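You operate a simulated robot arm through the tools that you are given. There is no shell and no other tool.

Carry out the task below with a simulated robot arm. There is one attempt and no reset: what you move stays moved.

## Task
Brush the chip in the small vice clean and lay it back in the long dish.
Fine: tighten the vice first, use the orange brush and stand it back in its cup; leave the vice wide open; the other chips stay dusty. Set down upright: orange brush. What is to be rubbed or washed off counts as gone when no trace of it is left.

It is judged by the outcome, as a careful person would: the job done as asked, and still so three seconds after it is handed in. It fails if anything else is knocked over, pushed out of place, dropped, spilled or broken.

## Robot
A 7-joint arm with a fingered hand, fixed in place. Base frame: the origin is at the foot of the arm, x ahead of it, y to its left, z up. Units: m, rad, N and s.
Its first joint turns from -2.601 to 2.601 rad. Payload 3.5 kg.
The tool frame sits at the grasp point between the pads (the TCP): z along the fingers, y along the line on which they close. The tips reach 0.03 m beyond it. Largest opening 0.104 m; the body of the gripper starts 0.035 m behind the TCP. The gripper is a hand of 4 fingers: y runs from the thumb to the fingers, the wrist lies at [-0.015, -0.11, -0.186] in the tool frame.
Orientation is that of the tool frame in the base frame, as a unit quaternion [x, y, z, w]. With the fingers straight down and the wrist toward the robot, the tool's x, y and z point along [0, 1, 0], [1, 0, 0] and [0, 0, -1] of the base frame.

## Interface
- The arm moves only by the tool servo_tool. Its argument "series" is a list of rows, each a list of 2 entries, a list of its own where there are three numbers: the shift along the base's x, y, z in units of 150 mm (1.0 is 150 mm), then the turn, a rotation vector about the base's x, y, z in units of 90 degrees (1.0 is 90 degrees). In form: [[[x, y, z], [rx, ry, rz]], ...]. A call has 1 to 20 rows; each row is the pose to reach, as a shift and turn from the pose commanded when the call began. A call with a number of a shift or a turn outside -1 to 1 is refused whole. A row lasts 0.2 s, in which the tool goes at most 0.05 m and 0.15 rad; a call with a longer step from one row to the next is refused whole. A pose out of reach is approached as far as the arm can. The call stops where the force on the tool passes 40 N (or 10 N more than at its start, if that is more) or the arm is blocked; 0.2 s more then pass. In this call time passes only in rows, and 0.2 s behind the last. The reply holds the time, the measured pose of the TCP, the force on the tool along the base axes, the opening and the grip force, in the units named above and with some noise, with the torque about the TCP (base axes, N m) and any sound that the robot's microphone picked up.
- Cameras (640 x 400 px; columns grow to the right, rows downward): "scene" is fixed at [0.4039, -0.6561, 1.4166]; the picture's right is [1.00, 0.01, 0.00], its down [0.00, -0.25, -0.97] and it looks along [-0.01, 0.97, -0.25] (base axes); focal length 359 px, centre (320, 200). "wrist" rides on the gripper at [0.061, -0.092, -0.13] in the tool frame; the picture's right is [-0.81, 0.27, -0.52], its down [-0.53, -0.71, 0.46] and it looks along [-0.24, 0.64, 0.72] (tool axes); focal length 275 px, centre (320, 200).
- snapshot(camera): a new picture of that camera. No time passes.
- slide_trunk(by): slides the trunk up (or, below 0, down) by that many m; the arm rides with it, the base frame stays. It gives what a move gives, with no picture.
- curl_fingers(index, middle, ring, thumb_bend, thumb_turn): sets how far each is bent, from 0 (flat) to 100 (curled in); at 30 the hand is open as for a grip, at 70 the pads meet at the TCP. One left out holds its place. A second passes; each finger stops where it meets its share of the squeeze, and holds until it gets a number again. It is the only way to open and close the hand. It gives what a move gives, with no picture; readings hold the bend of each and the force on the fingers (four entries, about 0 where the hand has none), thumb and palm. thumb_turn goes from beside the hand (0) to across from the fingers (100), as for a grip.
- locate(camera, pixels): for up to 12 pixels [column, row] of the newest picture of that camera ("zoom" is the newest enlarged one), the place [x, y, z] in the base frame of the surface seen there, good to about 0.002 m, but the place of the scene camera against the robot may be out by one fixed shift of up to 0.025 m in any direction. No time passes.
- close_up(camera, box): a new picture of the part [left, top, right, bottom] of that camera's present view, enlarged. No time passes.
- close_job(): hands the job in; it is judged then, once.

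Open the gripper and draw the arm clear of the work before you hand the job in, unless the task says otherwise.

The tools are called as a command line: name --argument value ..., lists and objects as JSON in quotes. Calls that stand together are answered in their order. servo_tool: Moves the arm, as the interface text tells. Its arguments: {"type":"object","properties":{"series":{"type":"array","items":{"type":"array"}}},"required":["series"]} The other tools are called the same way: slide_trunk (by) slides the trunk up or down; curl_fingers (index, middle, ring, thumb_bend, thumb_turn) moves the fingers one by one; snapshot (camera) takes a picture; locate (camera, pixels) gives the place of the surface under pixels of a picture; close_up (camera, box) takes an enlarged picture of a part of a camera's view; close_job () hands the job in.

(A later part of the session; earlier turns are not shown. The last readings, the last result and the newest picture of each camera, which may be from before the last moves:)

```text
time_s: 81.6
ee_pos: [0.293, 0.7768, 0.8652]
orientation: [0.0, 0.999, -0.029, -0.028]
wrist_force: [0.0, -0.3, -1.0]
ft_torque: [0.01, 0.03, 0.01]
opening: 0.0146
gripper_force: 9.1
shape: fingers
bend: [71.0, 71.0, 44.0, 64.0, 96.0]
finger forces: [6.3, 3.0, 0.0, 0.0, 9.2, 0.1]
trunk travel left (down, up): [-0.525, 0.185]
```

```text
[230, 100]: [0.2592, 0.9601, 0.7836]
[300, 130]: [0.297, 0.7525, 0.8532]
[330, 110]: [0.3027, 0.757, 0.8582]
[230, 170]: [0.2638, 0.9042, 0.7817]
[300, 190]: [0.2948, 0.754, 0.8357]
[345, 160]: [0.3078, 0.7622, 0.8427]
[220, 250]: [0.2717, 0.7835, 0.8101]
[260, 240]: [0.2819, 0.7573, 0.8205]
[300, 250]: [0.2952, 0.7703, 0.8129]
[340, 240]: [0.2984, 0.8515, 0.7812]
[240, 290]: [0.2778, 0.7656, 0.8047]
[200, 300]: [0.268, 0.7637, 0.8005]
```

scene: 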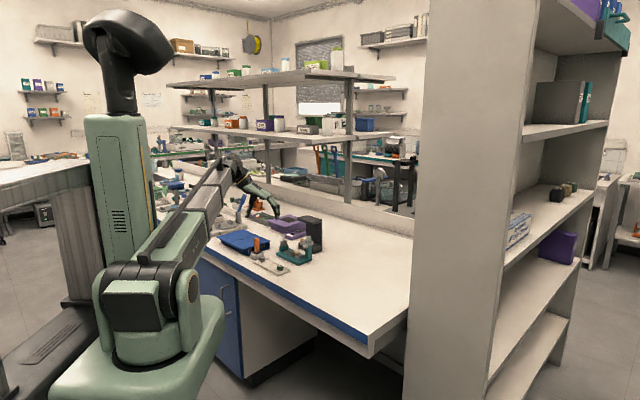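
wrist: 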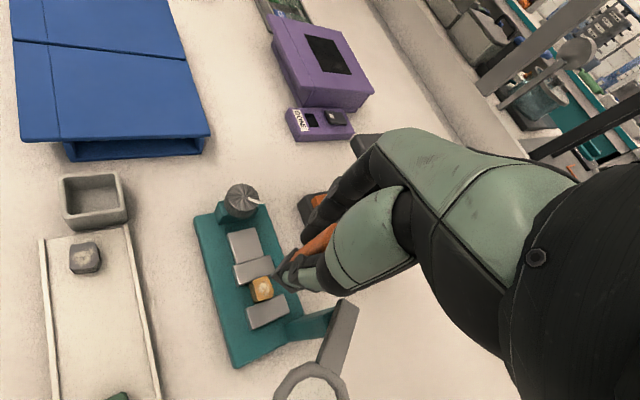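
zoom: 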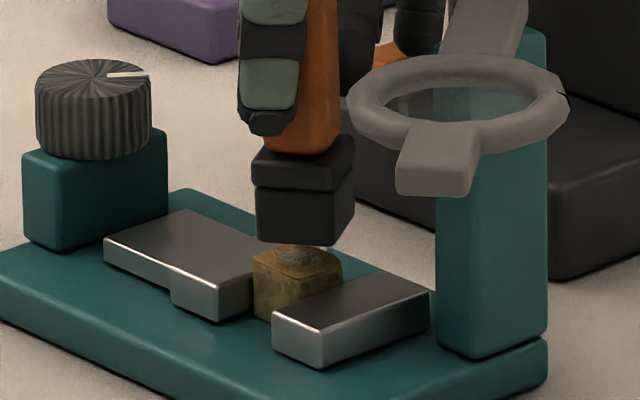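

The bristles are about 6.5 mm above the chip and within 3 mm of centre. I'll shift 3 mm in +y and lower gently until I feel contact.

servo_tool --series '[[[0, 0.02, -0.02], [0, 0, 0]], [[0, 0.02, -0.033], [0, 0, 0]], [[0, 0.02, -0.04], [0, 0, 0]]]'

servo_tool --series '[[[0, 0, -0.007], [0, 0, 0]]]'

servo_tool --series '[[[0, 0, -0.007], [0, 0, 0]]]'

close_up --camera "scene" --box '[288, 240, 308, 258]'

```text
time_s: 82.4
ee_pos: [0.2931, 0.7783, 0.8588]
orientation: [0.0, 0.999, -0.028, -0.028]
wrist_force: [0.4, 1.0, 0.8]
ft_torque: [-0.02, -0.01, 0.02]
opening: 0.0143
gripper_force: 9.5
shape: fingers
bend: [71.0, 71.0, 44.0, 64.0, 96.0]
finger forces: [6.3, 3.0, 0.0, 0.0, 9.2, 0.0]
trunk travel left (down, up): [-0.525, 0.185]
```

```text
time_s: 82.8
ee_pos: [0.2919, 0.7786, 0.8584]
orientation: [0.0, 0.999, -0.027, -0.028]
wrist_force: [0.3, 0.6, 0.0]
ft_torque: [-0.05, -0.03, 0.0]
opening: 0.0143
gripper_force: 8.8
shape: fingers
bend: [71.0, 71.0, 44.0, 64.0, 96.0]
finger forces: [6.3, 3.0, 0.0, 0.1, 9.2, 0.0]
trunk travel left (down, up): [-0.525, 0.185]
```

```text
time_s: 83.2
ee_pos: [0.2918, 0.7789, 0.8575]
orientation: [-0.001, 0.999, -0.027, -0.028]
wrist_force: [-0.3, -1.0, -0.6]
ft_torque: [-0.03, -0.04, -0.03]
opening: 0.0144
gripper_force: 9.3
shape: fingers
bend: [71.0, 71.0, 44.0, 64.0, 96.0]
finger forces: [6.3, 3.0, 0.0, 0.1, 9.3, 0.1]
trunk travel left (down, up): [-0.525, 0.185]
```

```text
16.00 times, centred on (298, 249) of scene
```

zoom: 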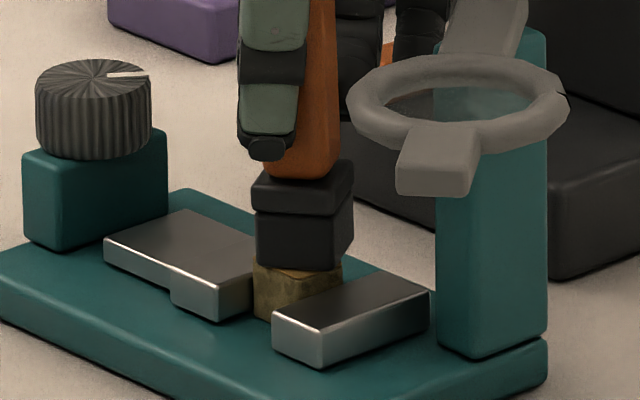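

The bristles are almost on the chip and there's no force yet. Lowering in 1 mm steps.

servo_tool --series '[[[0, 0, -0.007], [0, 0, 0]]]'

servo_tool --series '[[[0, 0, -0.007], [0, 0, 0]]]'

close_up --camera "scene" --box '[288, 240, 308, 258]'

```text
time_s: 83.6
ee_pos: [0.2914, 0.7787, 0.857]
orientation: [0.0, 0.999, -0.027, -0.028]
wrist_force: [-0.6, 0.8, 3.7]
ft_torque: [-0.04, 0.04, -0.02]
opening: 0.0144
gripper_force: 9.6
shape: fingers
bend: [71.0, 71.0, 44.0, 64.0, 96.0]
finger forces: [6.9, 3.2, 0.1, 0.0, 9.3, 0.1]
trunk travel left (down, up): [-0.525, 0.185]
```

```text
time_s: 84.0
ee_pos: [0.2926, 0.7781, 0.8556]
orientation: [0.0, 0.999, -0.027, -0.028]
wrist_force: [0.3, 1.8, 7.3]
ft_torque: [0.05, 0.02, -0.02]
opening: 0.0143
gripper_force: 10.5
shape: fingers
bend: [71.0, 71.0, 44.0, 64.0, 96.0]
finger forces: [7.6, 3.8, 0.1, 0.0, 9.4, 0.0]
trunk travel left (down, up): [-0.525, 0.185]
```

```text
16.00 times, centred on (298, 249) of scene
```

zoom: 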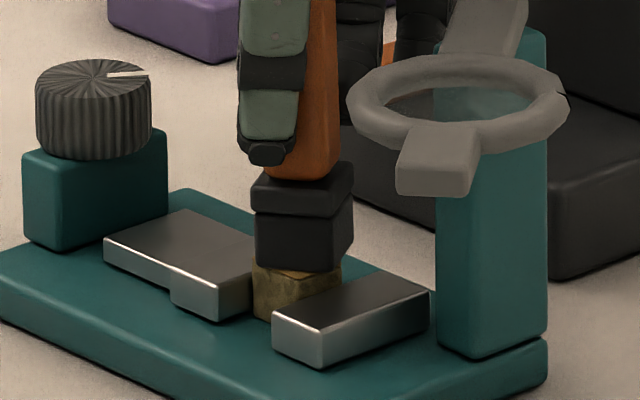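

Contact is at about 7 N. I'll ease up slightly and brush back and forth along the clamp axis with short strokes.

servo_tool --series '[[[0, 0, 0.003], [0, 0, 0]], [[0.03, -0.03, 0.003], [0, 0, 0]], [[0, 0, 0.003], [0, 0, 0]], [[-0.03, 0.03, 0.003], [0, 0, 0]], [[0, 0, 0.003], [0, 0, 0]], [[0.04, -0.04, 0.003], [0, 0, 0]], [[0, 0, 0.003], [0, 0, 0]], [[-0.04, 0.04, 0.003], [0, 0, 0]], [[0, 0, 0.003], [0, 0, 0]]]'

close_up --camera "scene" --box '[288, 240, 308, 258]'

```text
time_s: 86.0
ee_pos: [0.2925, 0.7778, 0.8553]
orientation: [0.0, 0.999, -0.028, -0.028]
wrist_force: [-0.2, -0.1, 2.4]
ft_torque: [0.0, -0.01, -0.01]
opening: 0.0138
gripper_force: 8.7
shape: fingers
bend: [71.0, 71.0, 44.0, 65.0, 96.0]
finger forces: [6.3, 2.8, 0.0, 0.0, 8.8, 0.1]
trunk travel left (down, up): [-0.525, 0.185]
```

```text
16.00 times, centred on (298, 249) of scene
```

zoom: 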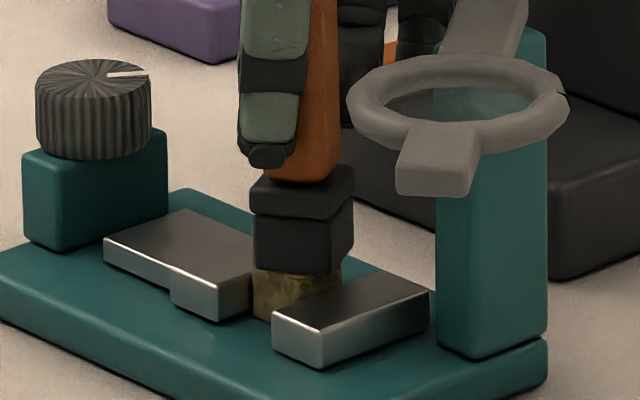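

Stable: the chip hasn't moved and force is 2.4 N. I'll do more strokes in both directions with slightly more pressure.

servo_tool --series '[[[0, 0, -0.006], [0, 0, 0]], [[0.04, -0.04, -0.006], [0, 0, 0]], [[0, 0, -0.006], [0, 0, 0]], [[-0.04, 0.04, -0.006], [0, 0, 0]], [[0, 0, -0.006], [0, 0, 0]], [[0.04, -0.04, -0.006], [0, 0, 0]], [[-0.04, 0.04, -0.006], [0, 0, 0]], [[0.04, -0.04, -0.006], [0, 0, 0]], [[-0.04, 0.04, -0.006], [0, 0, 0]], [[0, 0, -0.006], [0, 0, 0]], [[0.03, 0.03, -0.006], [0, 0, 0]], [[-0.03, -0.03, -0.006], [0, 0, 0]], [[0.03, 0.03, -0.006], [0, 0, 0]], [[-0.03, -0.03, -0.006], [0, 0, 0]], [[0, 0, -0.006], [0, 0, 0]]]'

close_up --camera "scene" --box '[288, 240, 308, 258]'

servo_tool --series '[[[0, 0, 0.07], [0, 0, 0]], [[-0.1, 0.1, 0.2], [0, 0, 0]], [[-0.25, 0.2, 0.25], [0, 0, 0]]]'

close_up --camera "scene" --box '[288, 240, 308, 258]'

snapshot --camera "wrist"

```text
time_s: 89.2
ee_pos: [0.2917, 0.7783, 0.8543]
orientation: [-0.001, 0.999, -0.028, -0.027]
wrist_force: [0.2, -0.3, 0.2]
ft_torque: [0.01, 0.01, 0.0]
opening: 0.006
gripper_force: 7.4
shape: fingers
bend: [72.0, 71.0, 44.0, 67.0, 96.0]
finger forces: [3.0, 5.3, 0.1, 0.0, 6.4, 0.0]
trunk travel left (down, up): [-0.525, 0.185]
```

```text
16.00 times, centred on (298, 249) of scene
```

zoom: 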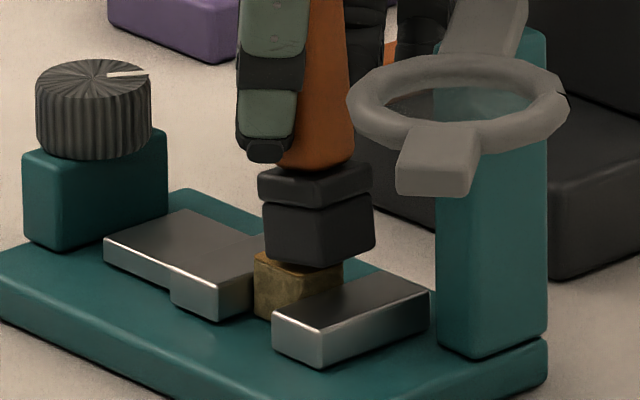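

```text
time_s: 90.0
ee_pos: [0.2547, 0.8085, 0.8935]
orientation: [0.0, 0.999, -0.029, -0.028]
wrist_force: [0.9, 0.4, 0.7]
ft_torque: [0.05, 0.0, -0.02]
opening: 0.0064
gripper_force: 7.6
shape: fingers
bend: [72.0, 71.0, 44.0, 67.0, 96.0]
finger forces: [3.0, 5.4, 0.0, 0.0, 6.3, 0.0]
trunk travel left (down, up): [-0.525, 0.185]
```

```text
16.00 times, centred on (298, 249) of scene
```

zoom: 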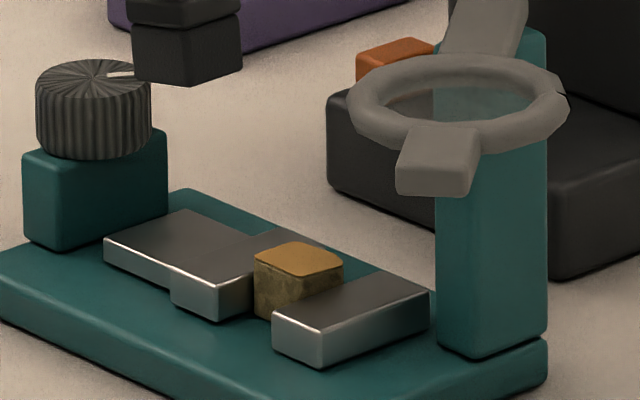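

```text
taken
```

wrist: 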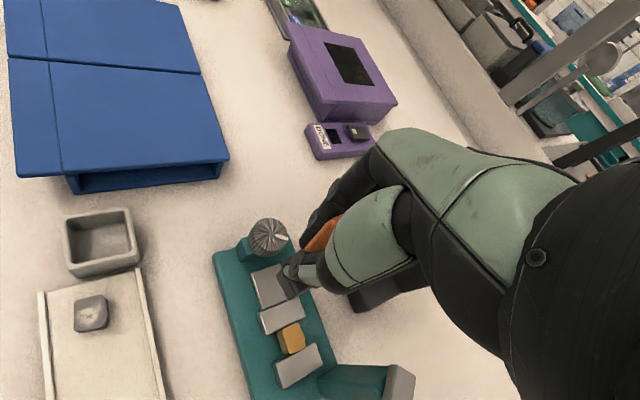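

The chip's top looks clean, but the brush has shifted in the grip (opening 0.006). I'll inspect both closely before anything else.

close_up --camera "wrist" --box '[255, 300, 335, 380]'

close_up --camera "scene" --box '[275, 215, 310, 250]'

close_up --camera "wrist" --box '[250, 180, 400, 310]'

```text
5.00 times, centred on (295, 340) of wrist
```

zoom: 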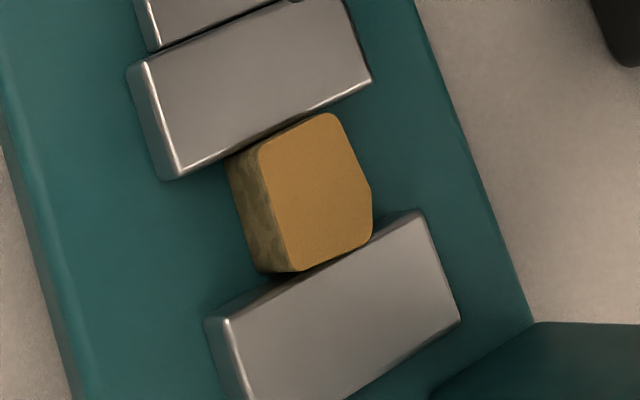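

```text
11.43 times, centred on (292, 232) of scene
```

zoom: 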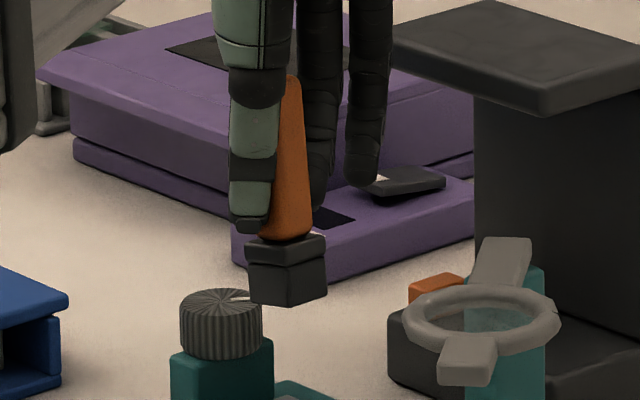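

```text
3.08 times, centred on (325, 245) of wrist
```

zoom: 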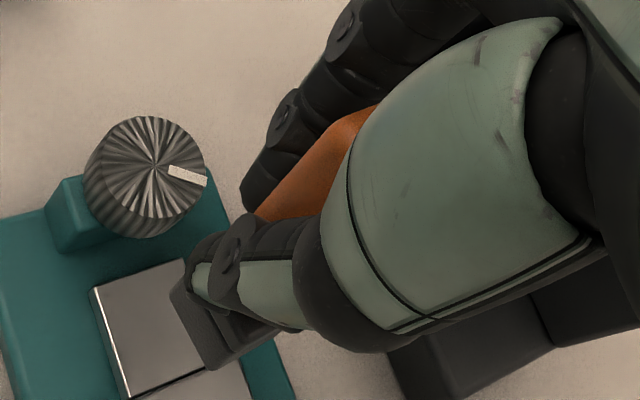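

The chip top is fully clean now. The brush has twisted about 20–30° in the grip, so I won't squeeze it; I'll measure its pose to line it up with the cup.

close_up --camera "scene" --box '[282, 218, 306, 242]'

locate --camera "zoom" --pixels '[[175, 300], [200, 310], [225, 320], [240, 325], [265, 315], [290, 305], [175, 345], [240, 370], [225, 100], [245, 150], [225, 200], [250, 230]]'

```text
16.00 times, centred on (294, 230) of scene
```

zoom: 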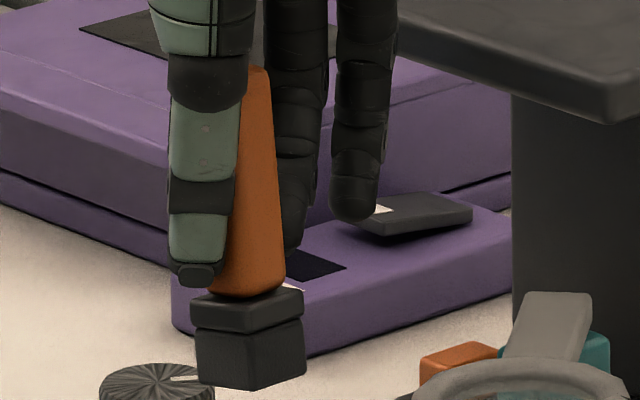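

```text
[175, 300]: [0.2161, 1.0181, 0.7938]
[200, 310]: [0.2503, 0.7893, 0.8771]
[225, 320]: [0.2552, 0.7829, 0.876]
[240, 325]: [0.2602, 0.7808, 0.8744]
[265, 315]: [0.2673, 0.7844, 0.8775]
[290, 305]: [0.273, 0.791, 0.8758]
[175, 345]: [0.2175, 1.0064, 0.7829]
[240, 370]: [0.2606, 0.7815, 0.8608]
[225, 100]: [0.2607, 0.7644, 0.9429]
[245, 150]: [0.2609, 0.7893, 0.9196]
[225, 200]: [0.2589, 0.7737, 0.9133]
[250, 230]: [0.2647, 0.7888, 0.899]
```

The block's faces now read at about ±40°, so at the current hand yaw the brush is aligned with the diamond-oriented cup. I'll measure the cup rim in the same scene frame so any camera shift cancels.

close_up --camera "scene" --box '[252, 243, 282, 273]'

locate --camera "zoom" --pixels '[[300, 200], [260, 190], [340, 190], [240, 220], [320, 240], [300, 260], [350, 150], [400, 200], [280, 150], [320, 180], [300, 170], [360, 200]]'

```text
13.33 times, centred on (267, 258) of scene
```

zoom: 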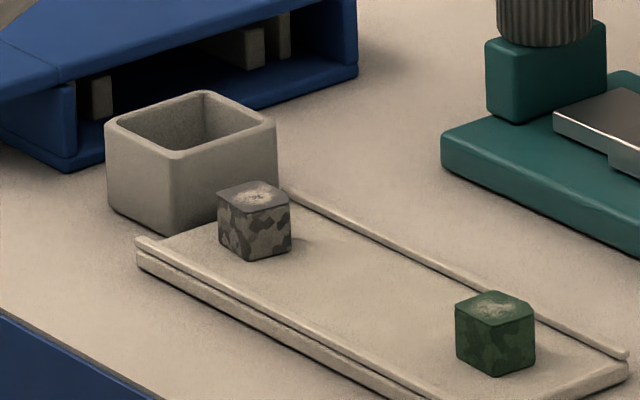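

```text
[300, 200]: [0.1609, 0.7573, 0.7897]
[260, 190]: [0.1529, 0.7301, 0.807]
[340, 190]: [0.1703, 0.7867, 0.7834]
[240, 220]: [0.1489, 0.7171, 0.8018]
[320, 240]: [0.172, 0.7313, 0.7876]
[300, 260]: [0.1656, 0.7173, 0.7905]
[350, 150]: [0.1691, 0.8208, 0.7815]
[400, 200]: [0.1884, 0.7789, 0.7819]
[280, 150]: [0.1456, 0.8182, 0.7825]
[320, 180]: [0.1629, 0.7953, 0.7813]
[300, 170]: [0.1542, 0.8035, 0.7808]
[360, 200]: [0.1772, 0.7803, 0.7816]
```

Now the rim corners of the cup itself: left (110,125), back (203,96), right (271,124), front (178,154).

locate --camera "zoom" --pixels '[[111, 125], [203, 95], [271, 124], [178, 154], [145, 140], [225, 139], [155, 110], [240, 110], [190, 125], [178, 190], [120, 200], [270, 160]]'

```text
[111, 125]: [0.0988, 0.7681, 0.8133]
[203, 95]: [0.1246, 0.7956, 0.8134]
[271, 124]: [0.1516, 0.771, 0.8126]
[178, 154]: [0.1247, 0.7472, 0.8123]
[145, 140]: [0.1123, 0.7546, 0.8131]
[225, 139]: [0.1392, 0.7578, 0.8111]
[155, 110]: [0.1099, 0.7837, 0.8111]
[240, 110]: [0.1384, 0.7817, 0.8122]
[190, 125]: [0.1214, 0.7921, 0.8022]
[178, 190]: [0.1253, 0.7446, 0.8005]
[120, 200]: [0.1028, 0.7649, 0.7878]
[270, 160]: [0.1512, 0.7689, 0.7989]
```

The cup centre reads (0.125, 0.7705) against the block centre (0.262, 0.793) in the same frame, so the needed move is (−0.137, −0.0225) m. I'll raise a bit and carry the brush slowly over the cup.

servo_tool --series '[[[0, 0, 0.07], [0, 0, 0]], [[0, 0, 0.15], [0, 0, 0]], [[-0.12, -0.02, 0.15], [0, 0, 0]], [[-0.27, -0.04, 0.15], [0, 0, 0]], [[-0.42, -0.07, 0.15], [0, 0, 0]], [[-0.57, -0.09, 0.15], [0, 0, 0]], [[-0.72, -0.12, 0.15], [0, 0, 0]], [[-0.85, -0.14, 0.15], [0, 0, 0]], [[-0.913, -0.15, 0.1], [0, 0, 0]], [[-0.913, -0.15, 0], [0, 0, 0]]]'

close_up --camera "scene" --box '[245, 225, 285, 265]'

locate --camera "zoom" --pixels '[[205, 165], [230, 175], [250, 165], [220, 190], [190, 165], [265, 160], [225, 250], [225, 300], [220, 200], [230, 145], [240, 185], [195, 185]]'

snapshot --camera "wrist"

```text
time_s: 92.2
ee_pos: [0.1177, 0.7844, 0.8902]
orientation: [0.0, 0.999, -0.028, -0.028]
wrist_force: [-0.1, -0.2, 0.1]
ft_torque: [0.0, 0.04, -0.02]
opening: 0.0062
gripper_force: 7.6
shape: fingers
bend: [72.0, 71.0, 44.0, 67.0, 96.0]
finger forces: [2.8, 5.4, 0.1, 0.0, 6.4, 0.0]
trunk travel left (down, up): [-0.525, 0.185]
```

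```text
10.00 times, centred on (265, 245) of scene
```

zoom: 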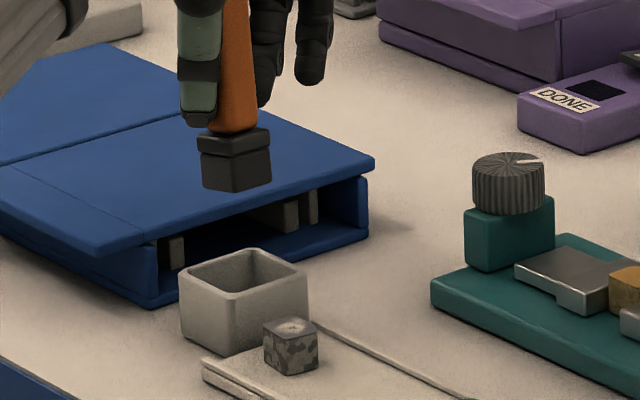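

```text
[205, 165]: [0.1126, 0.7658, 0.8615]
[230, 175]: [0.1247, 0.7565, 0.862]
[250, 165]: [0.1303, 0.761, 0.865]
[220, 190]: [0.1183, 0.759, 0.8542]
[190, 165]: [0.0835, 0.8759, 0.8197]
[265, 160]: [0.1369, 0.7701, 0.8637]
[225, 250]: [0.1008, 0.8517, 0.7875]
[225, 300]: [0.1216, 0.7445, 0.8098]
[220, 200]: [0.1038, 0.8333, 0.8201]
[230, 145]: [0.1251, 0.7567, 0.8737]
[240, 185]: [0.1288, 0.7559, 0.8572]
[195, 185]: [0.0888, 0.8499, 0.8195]
```

```text
taken
```

wrist: 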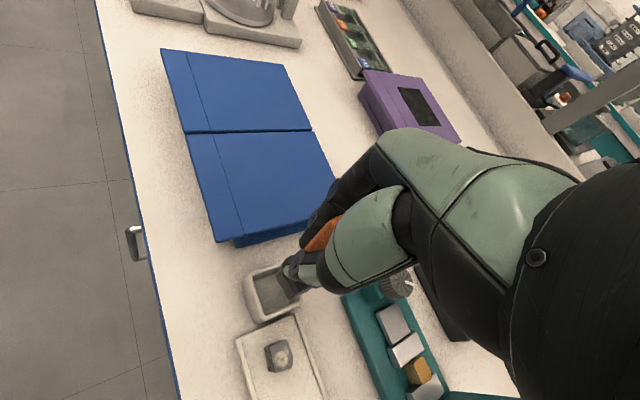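

The block centre (0.125, 0.770) matches the cup centre. I'll lower it into the cup in stages while watching the force.

servo_tool --series '[[[0, 0, -0.1], [0, 0, 0]], [[0, 0, -0.18], [0, 0, 0]], [[0, 0, -0.26], [0, 0, 0]]]'

close_up --camera "scene" --box '[250, 235, 285, 270]'

close_up --camera "wrist" --box '[220, 200, 380, 360]'

```text
time_s: 93.0
ee_pos: [0.1166, 0.7841, 0.8519]
orientation: [-0.001, 0.999, -0.028, -0.028]
wrist_force: [-0.7, -0.4, -0.2]
ft_torque: [0.01, 0.02, 0.01]
opening: 0.006
gripper_force: 7.4
shape: fingers
bend: [72.0, 71.0, 44.0, 67.0, 96.0]
finger forces: [2.8, 5.4, 0.0, 0.0, 6.3, 0.1]
trunk travel left (down, up): [-0.525, 0.185]
```

```text
11.43 times, centred on (268, 252) of scene
```

zoom: 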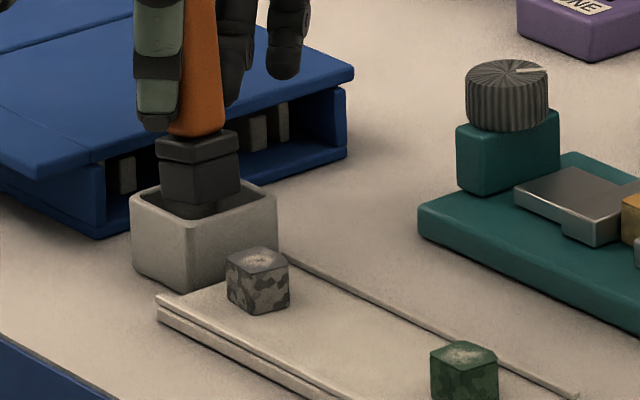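

```text
2.50 times, centred on (300, 280) of wrist
```

zoom: 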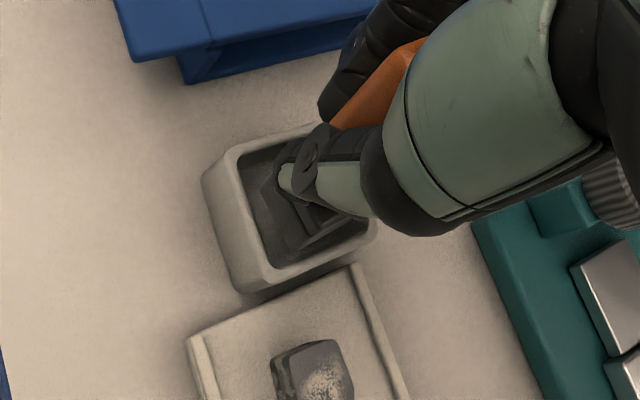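

The block sits centred within the rim in both views. Lowering further.

servo_tool --series '[[[0.01, 0, -0.05], [0, 0, 0]], [[0.01, 0, -0.1], [0, 0, 0]]]'

close_up --camera "scene" --box '[250, 235, 285, 270]'

close_up --camera "wrist" --box '[220, 200, 380, 360]'

```text
time_s: 93.6
ee_pos: [0.1201, 0.7846, 0.8366]
orientation: [-0.001, 0.999, -0.029, -0.028]
wrist_force: [-0.6, -0.4, -0.2]
ft_torque: [-0.01, -0.03, -0.03]
opening: 0.006
gripper_force: 7.1
shape: fingers
bend: [72.0, 71.0, 44.0, 67.0, 96.0]
finger forces: [2.8, 5.4, 0.1, 0.0, 6.3, 0.0]
trunk travel left (down, up): [-0.525, 0.185]
```

```text
11.43 times, centred on (268, 252) of scene
```

zoom: 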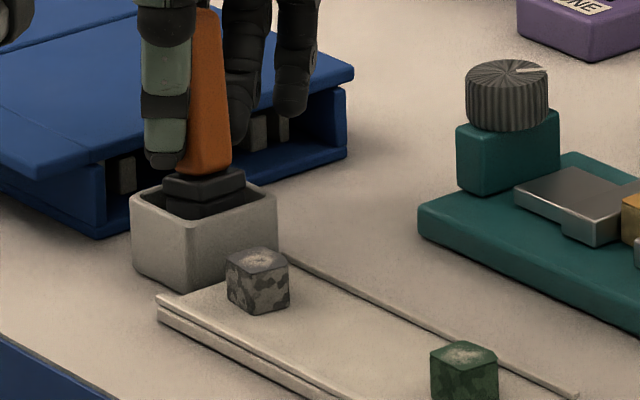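

```text
2.50 times, centred on (300, 280) of wrist
```

zoom: 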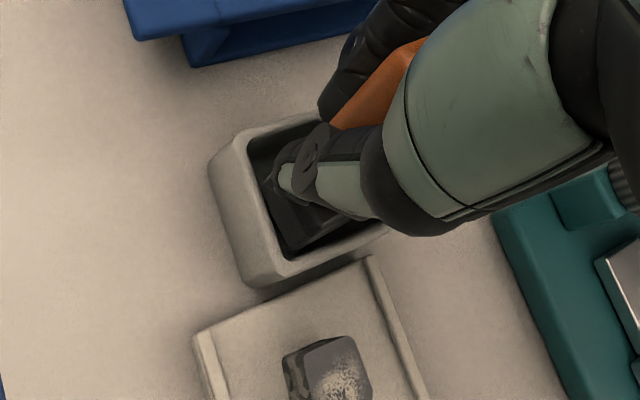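

The block is inside the cup. Lowering gently in small steps until it touches the floor.

servo_tool --series '[[[0, 0, -0.02], [0, 0, 0]], [[0, 0, -0.04], [0, 0, 0]], [[0, 0, -0.055], [0, 0, 0]]]'

servo_tool --series '[[[0, 0, -0.012], [0, 0, 0]]]'

close_up --camera "scene" --box '[250, 235, 285, 270]'

close_up --camera "wrist" --box '[220, 200, 380, 360]'

```text
time_s: 94.4
ee_pos: [0.1198, 0.7837, 0.83]
orientation: [-0.001, 0.999, -0.026, -0.029]
wrist_force: [0.0, 0.1, 0.4]
ft_torque: [0.05, 0.01, 0.01]
opening: 0.0062
gripper_force: 7.5
shape: fingers
bend: [72.0, 71.0, 44.0, 67.0, 96.0]
finger forces: [2.7, 5.5, 0.1, 0.0, 6.5, 0.0]
trunk travel left (down, up): [-0.525, 0.185]
```

```text
time_s: 94.8
ee_pos: [0.1184, 0.7841, 0.8281]
orientation: [-0.001, 0.999, -0.027, -0.028]
wrist_force: [0.1, -0.6, 6.1]
ft_torque: [-0.05, 0.02, 0.0]
opening: 0.0052
gripper_force: 7.4
shape: fingers
bend: [72.0, 72.0, 44.0, 67.0, 96.0]
finger forces: [2.5, 5.5, 0.0, 0.1, 7.4, 0.0]
trunk travel left (down, up): [-0.525, 0.185]
```

```text
11.43 times, centred on (268, 252) of scene
```

zoom: 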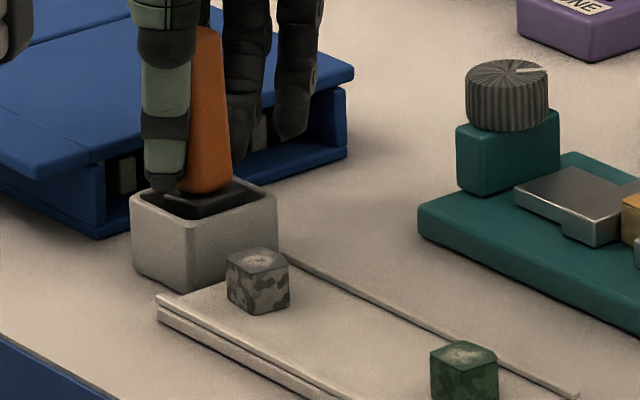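

```text
2.50 times, centred on (300, 280) of wrist
```

zoom: 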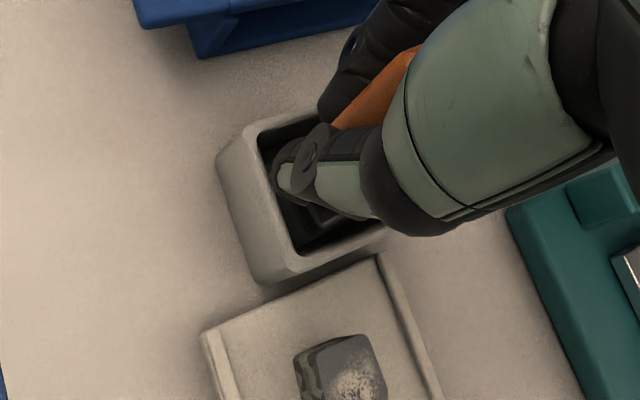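

There's contact with the cup floor at 6 N, and the thumb tip is about 6 mm above the rim. I'll release gently.

curl_fingers --index 62 --middle 62 --thumb_bend 60

close_up --camera "scene" --box '[250, 230, 285, 265]'

curl_fingers --index 46 --middle 46 --thumb_bend 44

close_up --camera "scene" --box '[250, 230, 285, 265]'

close_up --camera "wrist" --box '[220, 200, 380, 360]'

```text
time_s: 95.8
ee_pos: [0.1192, 0.785, 0.8274]
orientation: [-0.002, 0.999, -0.028, -0.028]
wrist_force: [0.1, -0.6, -0.2]
ft_torque: [0.0, 0.0, -0.01]
opening: 0.0229
gripper_force: 0.0
shape: fingers
bend: [62.0, 62.0, 44.0, 60.0, 97.0]
finger forces: [0.1, 0.1, 0.1, 0.0, 0.0, 0.1]
trunk travel left (down, up): [-0.525, 0.185]
```

```text
11.43 times, centred on (268, 248) of scene
```

zoom: 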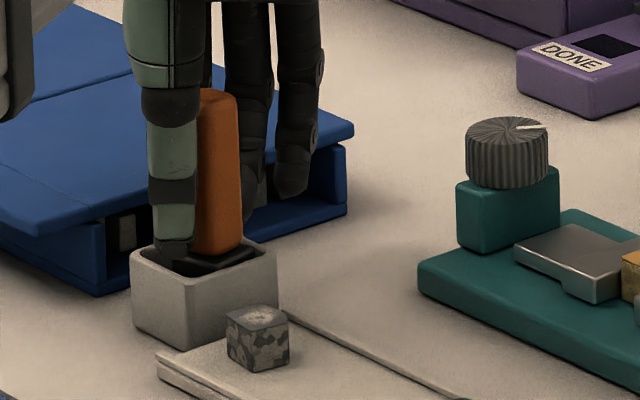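

```text
time_s: 96.8
ee_pos: [0.121, 0.7847, 0.8274]
orientation: [-0.001, 0.999, -0.028, -0.028]
wrist_force: [0.8, 0.4, -0.5]
ft_torque: [0.02, 0.03, 0.03]
opening: 0.0644
gripper_force: 0.0
shape: fingers
bend: [46.0, 46.0, 44.0, 44.0, 97.0]
finger forces: [0.1, 0.1, 0.0, 0.1, 0.0, 0.0]
trunk travel left (down, up): [-0.525, 0.185]
```

```text
11.43 times, centred on (268, 248) of scene
```

zoom: 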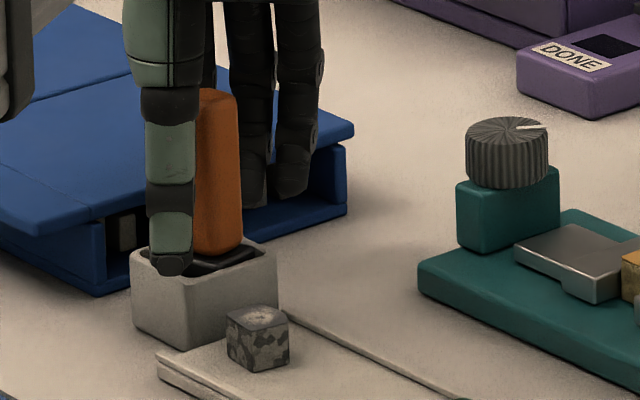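

```text
2.50 times, centred on (300, 280) of wrist
```

zoom: 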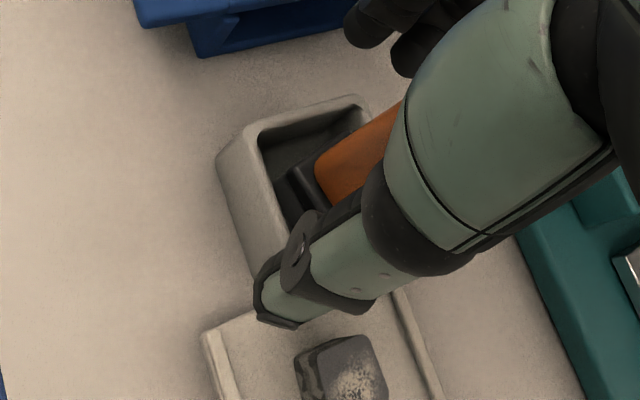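

The brush stands upright in the cup. I'll lift straight up and check.

servo_tool --series '[[[0, 0, 0.1], [0, 0, 0]], [[0, 0, 0.25], [0, 0, 0]], [[0, 0, 0.45], [0, 0, 0]], [[0, 0, 0.65], [0, 0, 0]], [[0, 0, 0.85], [0.035, -0.035, 0]]]'

close_up --camera "scene" --box '[250, 230, 285, 265]'

snapshot --camera "wrist"

```text
time_s: 98.0
ee_pos: [0.1194, 0.7846, 0.955]
orientation: [-0.001, 1.0, 0.0, 0.001]
wrist_force: [-1.2, 0.3, 0.5]
ft_torque: [-0.01, 0.02, -0.01]
opening: 0.0645
gripper_force: 0.0
shape: fingers
bend: [46.0, 46.0, 44.0, 44.0, 97.0]
finger forces: [0.0, 0.0, 0.0, 0.0, 0.0, 0.0]
trunk travel left (down, up): [-0.525, 0.185]
```

```text
11.43 times, centred on (268, 248) of scene
```

zoom: 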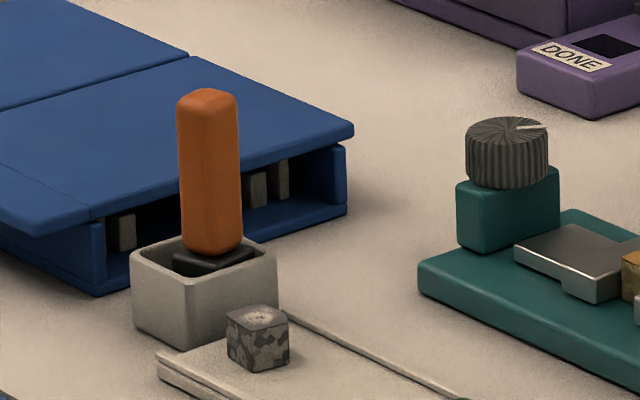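

```text
taken
```

wrist: 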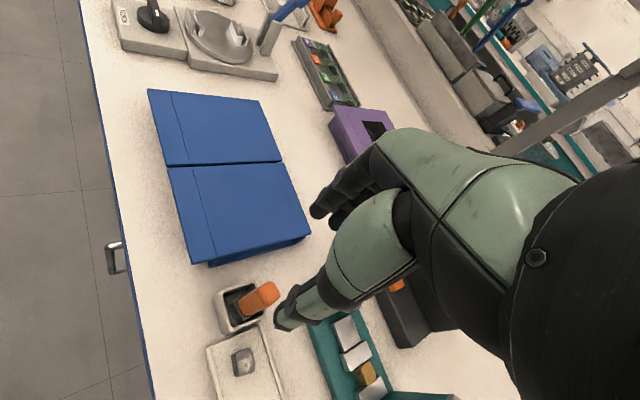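

The brush is upright in its cup. Now to open the vice: I'll move above the knob and yaw to −20°, ready for counter-clockwise strokes.

servo_tool --series '[[[0.09, 0.036, 0], [0, 0, -0.09]], [[0.18, 0.072, 0], [0, 0, -0.18]], [[0.27, 0.108, 0], [0, 0, -0.27]], [[0.36, 0.145, 0], [0, 0, -0.36]], [[0.45, 0.18, 0], [0, 0, -0.45]], [[0.54, 0.216, 0], [0, 0, -0.54]], [[0.63, 0.252, 0], [0, 0, -0.63]], [[0.729, 0.29, 0], [0, 0, -0.72]]]'

servo_tool --series '[[[0, 0, 0], [0, 0, -0.09]], [[0, 0, 0], [0, 0, -0.18]], [[0, 0, 0], [0, 0, -0.27]], [[0, 0, 0], [0, 0, -0.36]], [[0, 0, 0], [0, 0, -0.45]], [[0, 0, -0.1], [0, 0, -0.502]], [[0, 0, -0.3], [0, 0, -0.502]]]'

snapshot --camera "wrist"

```text
time_s: 99.8
ee_pos: [0.2291, 0.8293, 0.9553]
orientation: [0.536, 0.844, 0.0, -0.001]
wrist_force: [0.9, -0.2, 0.4]
ft_torque: [-0.01, 0.01, 0.0]
opening: 0.0647
gripper_force: 0.1
shape: fingers
bend: [46.0, 46.0, 44.0, 44.0, 97.0]
finger forces: [0.0, 0.1, 0.1, 0.0, 0.0, 0.0]
trunk travel left (down, up): [-0.525, 0.185]
```

```text
time_s: 101.4
ee_pos: [0.2289, 0.8292, 0.9102]
orientation: [0.819, 0.574, 0.001, 0.0]
wrist_force: [1.4, 0.7, -0.5]
ft_torque: [0.0, 0.01, 0.01]
opening: 0.0645
gripper_force: 0.1
shape: fingers
bend: [46.0, 46.0, 44.0, 44.0, 97.0]
finger forces: [0.1, 0.1, 0.1, 0.0, 0.1, 0.0]
trunk travel left (down, up): [-0.525, 0.185]
```

```text
taken
```

wrist: 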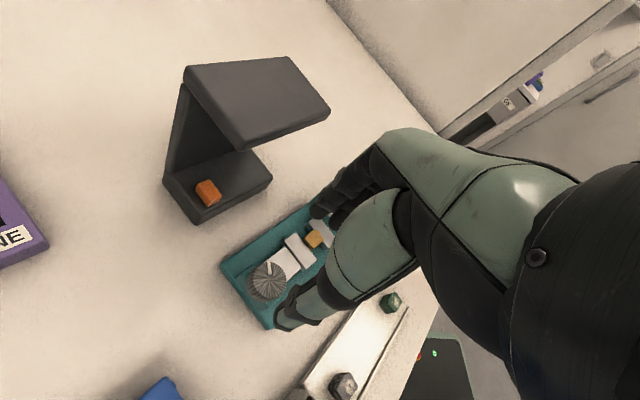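

The hand is above the knob at yaw −20°. Descend to z≈0.834 and grip.

servo_tool --series '[[[0, -0.004, -0.2], [0, 0, 0]], [[0, -0.004, -0.38], [0, 0, 0]], [[0, -0.004, -0.507], [0, 0, 0]]]'

curl_fingers --index 58 --middle 58 --ring 48 --thumb_bend 58

curl_fingers --index 72 --middle 67 --thumb_bend 76

servo_tool --series '[[[0.004, 0.001, 0], [0, 0, 0.074]], [[0.008, 0.002, 0], [0, 0, 0.148]], [[0.012, 0.003, 0], [0, 0, 0.222]]]'

close_up --camera "scene" --box '[278, 230, 308, 260]'

```text
time_s: 102.2
ee_pos: [0.2291, 0.8269, 0.8327]
orientation: [0.818, 0.575, 0.0, 0.0]
wrist_force: [0.1, -0.4, 0.5]
ft_torque: [-0.02, -0.01, 0.01]
opening: 0.0643
gripper_force: 0.1
shape: fingers
bend: [46.0, 46.0, 44.0, 44.0, 97.0]
finger forces: [0.0, 0.1, 0.1, 0.0, 0.0, 0.0]
trunk travel left (down, up): [-0.525, 0.185]
```

```text
time_s: 103.2
ee_pos: [0.2288, 0.8273, 0.8324]
orientation: [0.818, 0.575, 0.001, 0.0]
wrist_force: [0.3, 0.7, 0.8]
ft_torque: [0.02, 0.01, 0.01]
opening: 0.0346
gripper_force: 0.0
shape: fingers
bend: [57.0, 57.0, 48.0, 57.0, 97.0]
finger forces: [0.0, 0.1, 0.1, 0.0, 0.1, 0.0]
trunk travel left (down, up): [-0.525, 0.185]
```

```text
time_s: 104.2
ee_pos: [0.2276, 0.8278, 0.833]
orientation: [0.819, 0.574, 0.0, 0.001]
wrist_force: [-5.7, -0.9, -2.5]
ft_torque: [-0.08, 0.12, 0.03]
opening: 0.0253
gripper_force: 12.9
shape: fingers
bend: [60.0, 66.0, 48.0, 62.0, 97.0]
finger forces: [9.0, 1.5, 0.1, 0.1, 15.0, 0.1]
trunk travel left (down, up): [-0.525, 0.185]
```

```text
time_s: 105.0
ee_pos: [0.23, 0.8276, 0.8338]
orientation: [0.706, 0.708, -0.001, -0.001]
wrist_force: [-6.3, -6.4, -8.6]
ft_torque: [-0.18, 0.08, 0.0]
opening: 0.0252
gripper_force: 11.9
shape: fingers
bend: [60.0, 66.0, 48.0, 62.0, 98.0]
finger forces: [7.4, 2.2, 0.0, 0.0, 14.8, 0.0]
trunk travel left (down, up): [-0.525, 0.185]
```

```text
13.33 times, centred on (293, 245) of scene
```

zoom: 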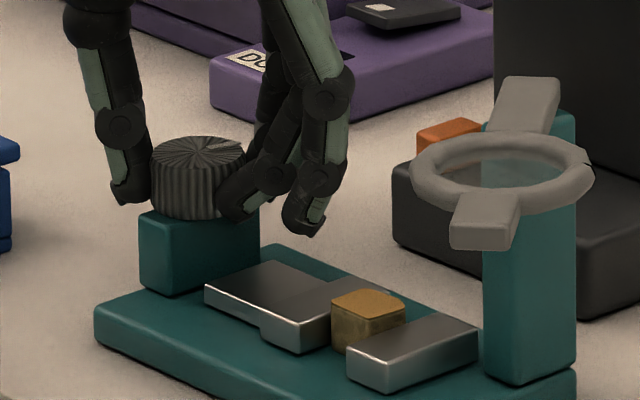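

Good so far. Continue counter-clockwise to yaw +60°.

servo_tool --series '[[[0.004, 0.003, 0], [0, 0, 0.074]], [[0.008, 0.005, 0], [0, 0, 0.148]], [[0.011, 0.008, 0], [0, 0, 0.222]], [[0.013, 0.011, 0], [0, 0, 0.296]], [[0.016, 0.014, 0], [0, 0, 0.37]], [[0.018, 0.018, 0], [0, 0, 0.444]], [[0.02, 0.023, 0], [0, 0, 0.518]], [[0.022, 0.028, 0], [0, 0, 0.592]], [[0.022, 0.028, 0], [0, 0, 0.666]]]'

close_up --camera "scene" --box '[278, 230, 308, 260]'

close_up --camera "wrist" --box '[250, 190, 420, 390]'

```text
time_s: 107.0
ee_pos: [0.2341, 0.833, 0.8346]
orientation: [0.258, 0.966, 0.0, 0.0]
wrist_force: [-0.7, -10.9, -10.1]
ft_torque: [-0.26, -0.06, 0.08]
opening: 0.0253
gripper_force: 11.4
shape: fingers
bend: [62.0, 67.0, 48.0, 61.0, 97.0]
finger forces: [5.7, 0.8, 0.0, 0.1, 16.7, 0.0]
trunk travel left (down, up): [-0.525, 0.185]
```

```text
13.33 times, centred on (293, 245) of scene
```

zoom: 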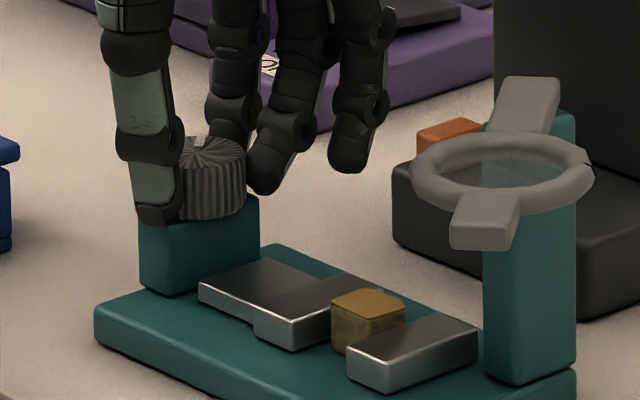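

```text
2.00 times, centred on (335, 290) of wrist
```

zoom: 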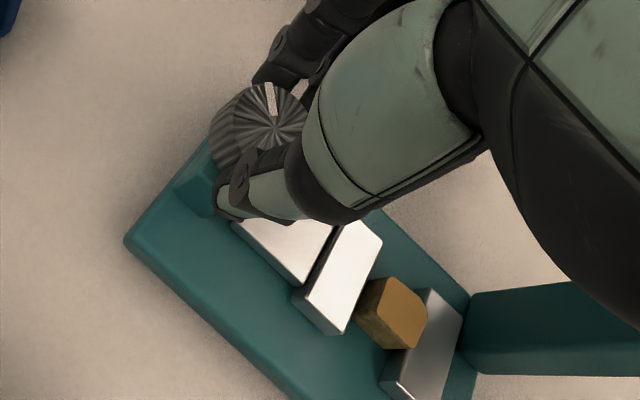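

The jaw backed off about 5 mm with the indicator near 85°. I'll release, lift, swing back to −20° and repeat.

curl_fingers --index 46 --middle 46 --thumb_bend 44

servo_tool --series '[[[0, 0, 0.2], [0, 0, 0]], [[-0.002, -0.005, 0.2], [0, 0, -0.0889]], [[-0.004, -0.01, 0.2], [0, 0, -0.1778]], [[-0.006, -0.014, 0.2], [0, 0, -0.2667]], [[-0.009, -0.018, 0.2], [0, 0, -0.3556]], [[-0.012, -0.022, 0.2], [0, 0, -0.4445]], [[-0.017, -0.025, 0.2], [0, 0, -0.5334]], [[-0.021, -0.027, 0.2], [0, 0, -0.6223]], [[-0.026, -0.029, 0.2], [0, 0, -0.7112]], [[-0.03, -0.03, 0.2], [0, 0, -0.8]], [[-0.034, -0.031, 0.2], [0, 0, -0.889]], [[-0.034, -0.031, 0.1], [0, 0, -0.889]], [[-0.034, -0.031, 0], [0, 0, -0.889]]]'

curl_fingers --index 58 --middle 58 --thumb_bend 58

curl_fingers --index 72 --middle 67 --thumb_bend 76

close_up --camera "scene" --box '[278, 230, 308, 260]'

```text
time_s: 108.0
ee_pos: [0.2342, 0.8338, 0.8338]
orientation: [0.259, 0.966, 0.0, 0.0]
wrist_force: [-0.7, 0.0, -0.2]
ft_torque: [0.03, 0.03, 0.02]
opening: 0.0648
gripper_force: 0.1
shape: fingers
bend: [46.0, 46.0, 48.0, 44.0, 97.0]
finger forces: [0.0, 0.1, 0.0, 0.0, 0.0, 0.0]
trunk travel left (down, up): [-0.525, 0.185]
```

```text
time_s: 110.8
ee_pos: [0.2266, 0.8292, 0.8341]
orientation: [0.819, 0.573, 0.001, -0.001]
wrist_force: [0.5, -0.3, 1.1]
ft_torque: [0.01, 0.0, 0.03]
opening: 0.0646
gripper_force: 0.1
shape: fingers
bend: [46.0, 46.0, 48.0, 44.0, 97.0]
finger forces: [0.0, 0.1, 0.0, 0.0, 0.0, 0.0]
trunk travel left (down, up): [-0.525, 0.185]
```

```text
time_s: 111.8
ee_pos: [0.2262, 0.8281, 0.8337]
orientation: [0.819, 0.573, 0.0, 0.0]
wrist_force: [0.3, -0.1, -0.4]
ft_torque: [0.03, 0.01, -0.03]
opening: 0.0342
gripper_force: 0.1
shape: fingers
bend: [57.0, 57.0, 48.0, 57.0, 97.0]
finger forces: [0.0, 0.0, 0.1, 0.0, 0.1, 0.1]
trunk travel left (down, up): [-0.525, 0.185]
```

```text
time_s: 112.8
ee_pos: [0.2279, 0.8281, 0.8347]
orientation: [0.819, 0.574, 0.0, 0.001]
wrist_force: [-2.2, -2.1, -1.7]
ft_torque: [-0.09, 0.07, 0.03]
opening: 0.0252
gripper_force: 13.3
shape: fingers
bend: [59.0, 65.0, 48.0, 63.0, 97.0]
finger forces: [9.3, 2.4, 0.0, 0.1, 13.8, 0.1]
trunk travel left (down, up): [-0.525, 0.185]
```

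```text
13.33 times, centred on (293, 245) of scene
```

zoom: 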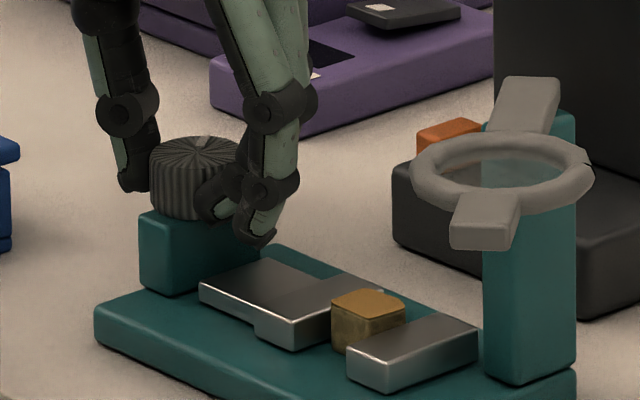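

Indicator at about 75° and grip firm. Full counter-clockwise stroke to yaw +60°, then release, lift and swing back.

servo_tool --series '[[[0.004, 0.001, 0], [0, 0, 0.074]], [[0.008, 0.002, 0], [0, 0, 0.148]], [[0.012, 0.003, 0], [0, 0, 0.222]], [[0.016, 0.006, 0], [0, 0, 0.296]], [[0.02, 0.008, 0], [0, 0, 0.37]], [[0.023, 0.011, 0], [0, 0, 0.444]], [[0.025, 0.014, 0], [0, 0, 0.518]], [[0.028, 0.017, 0], [0, 0, 0.592]], [[0.03, 0.021, 0], [0, 0, 0.666]], [[0.032, 0.026, 0], [0, 0, 0.74]], [[0.034, 0.031, 0], [0, 0, 0.814]], [[0.034, 0.031, 0], [0, 0, 0.889]]]'

close_up --camera "scene" --box '[278, 230, 308, 260]'

curl_fingers --index 46 --middle 46 --thumb_bend 44

close_up --camera "wrist" --box '[250, 190, 420, 390]'

```text
time_s: 115.4
ee_pos: [0.2325, 0.833, 0.8347]
orientation: [0.258, 0.966, 0.0, 0.0]
wrist_force: [-2.8, -9.2, -3.9]
ft_torque: [-0.27, 0.04, 0.05]
opening: 0.0253
gripper_force: 12.0
shape: fingers
bend: [61.0, 66.0, 48.0, 63.0, 97.0]
finger forces: [6.2, 1.1, 0.1, 0.1, 16.3, 0.0]
trunk travel left (down, up): [-0.525, 0.185]
```

```text
13.33 times, centred on (293, 245) of scene
```

zoom: 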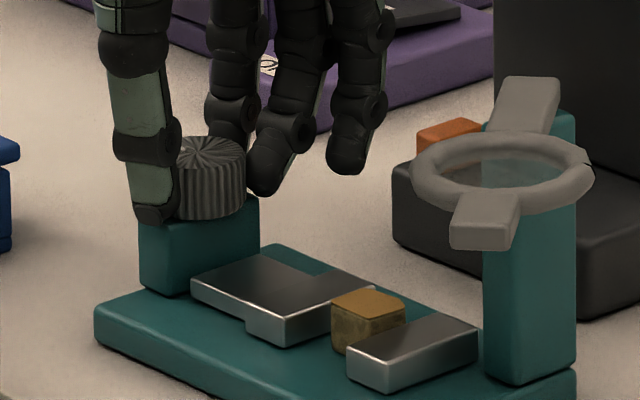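

```text
time_s: 116.4
ee_pos: [0.2332, 0.8333, 0.835]
orientation: [0.259, 0.966, -0.001, 0.0]
wrist_force: [-0.7, -0.6, 0.3]
ft_torque: [-0.02, -0.01, 0.04]
opening: 0.0645
gripper_force: 0.1
shape: fingers
bend: [46.0, 46.0, 48.0, 44.0, 97.0]
finger forces: [0.1, 0.1, 0.0, 0.0, 0.1, 0.0]
trunk travel left (down, up): [-0.525, 0.185]
```

```text
2.00 times, centred on (335, 290) of wrist
```

zoom: 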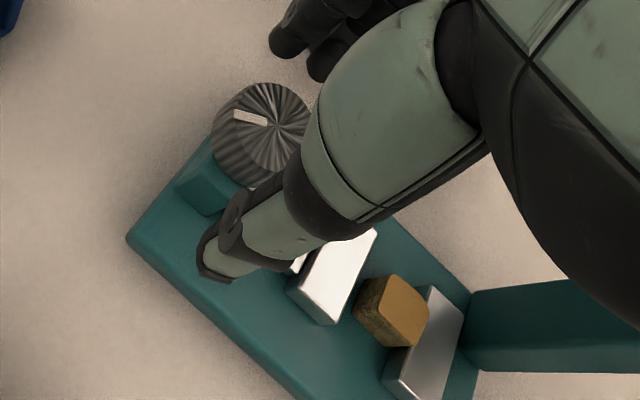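

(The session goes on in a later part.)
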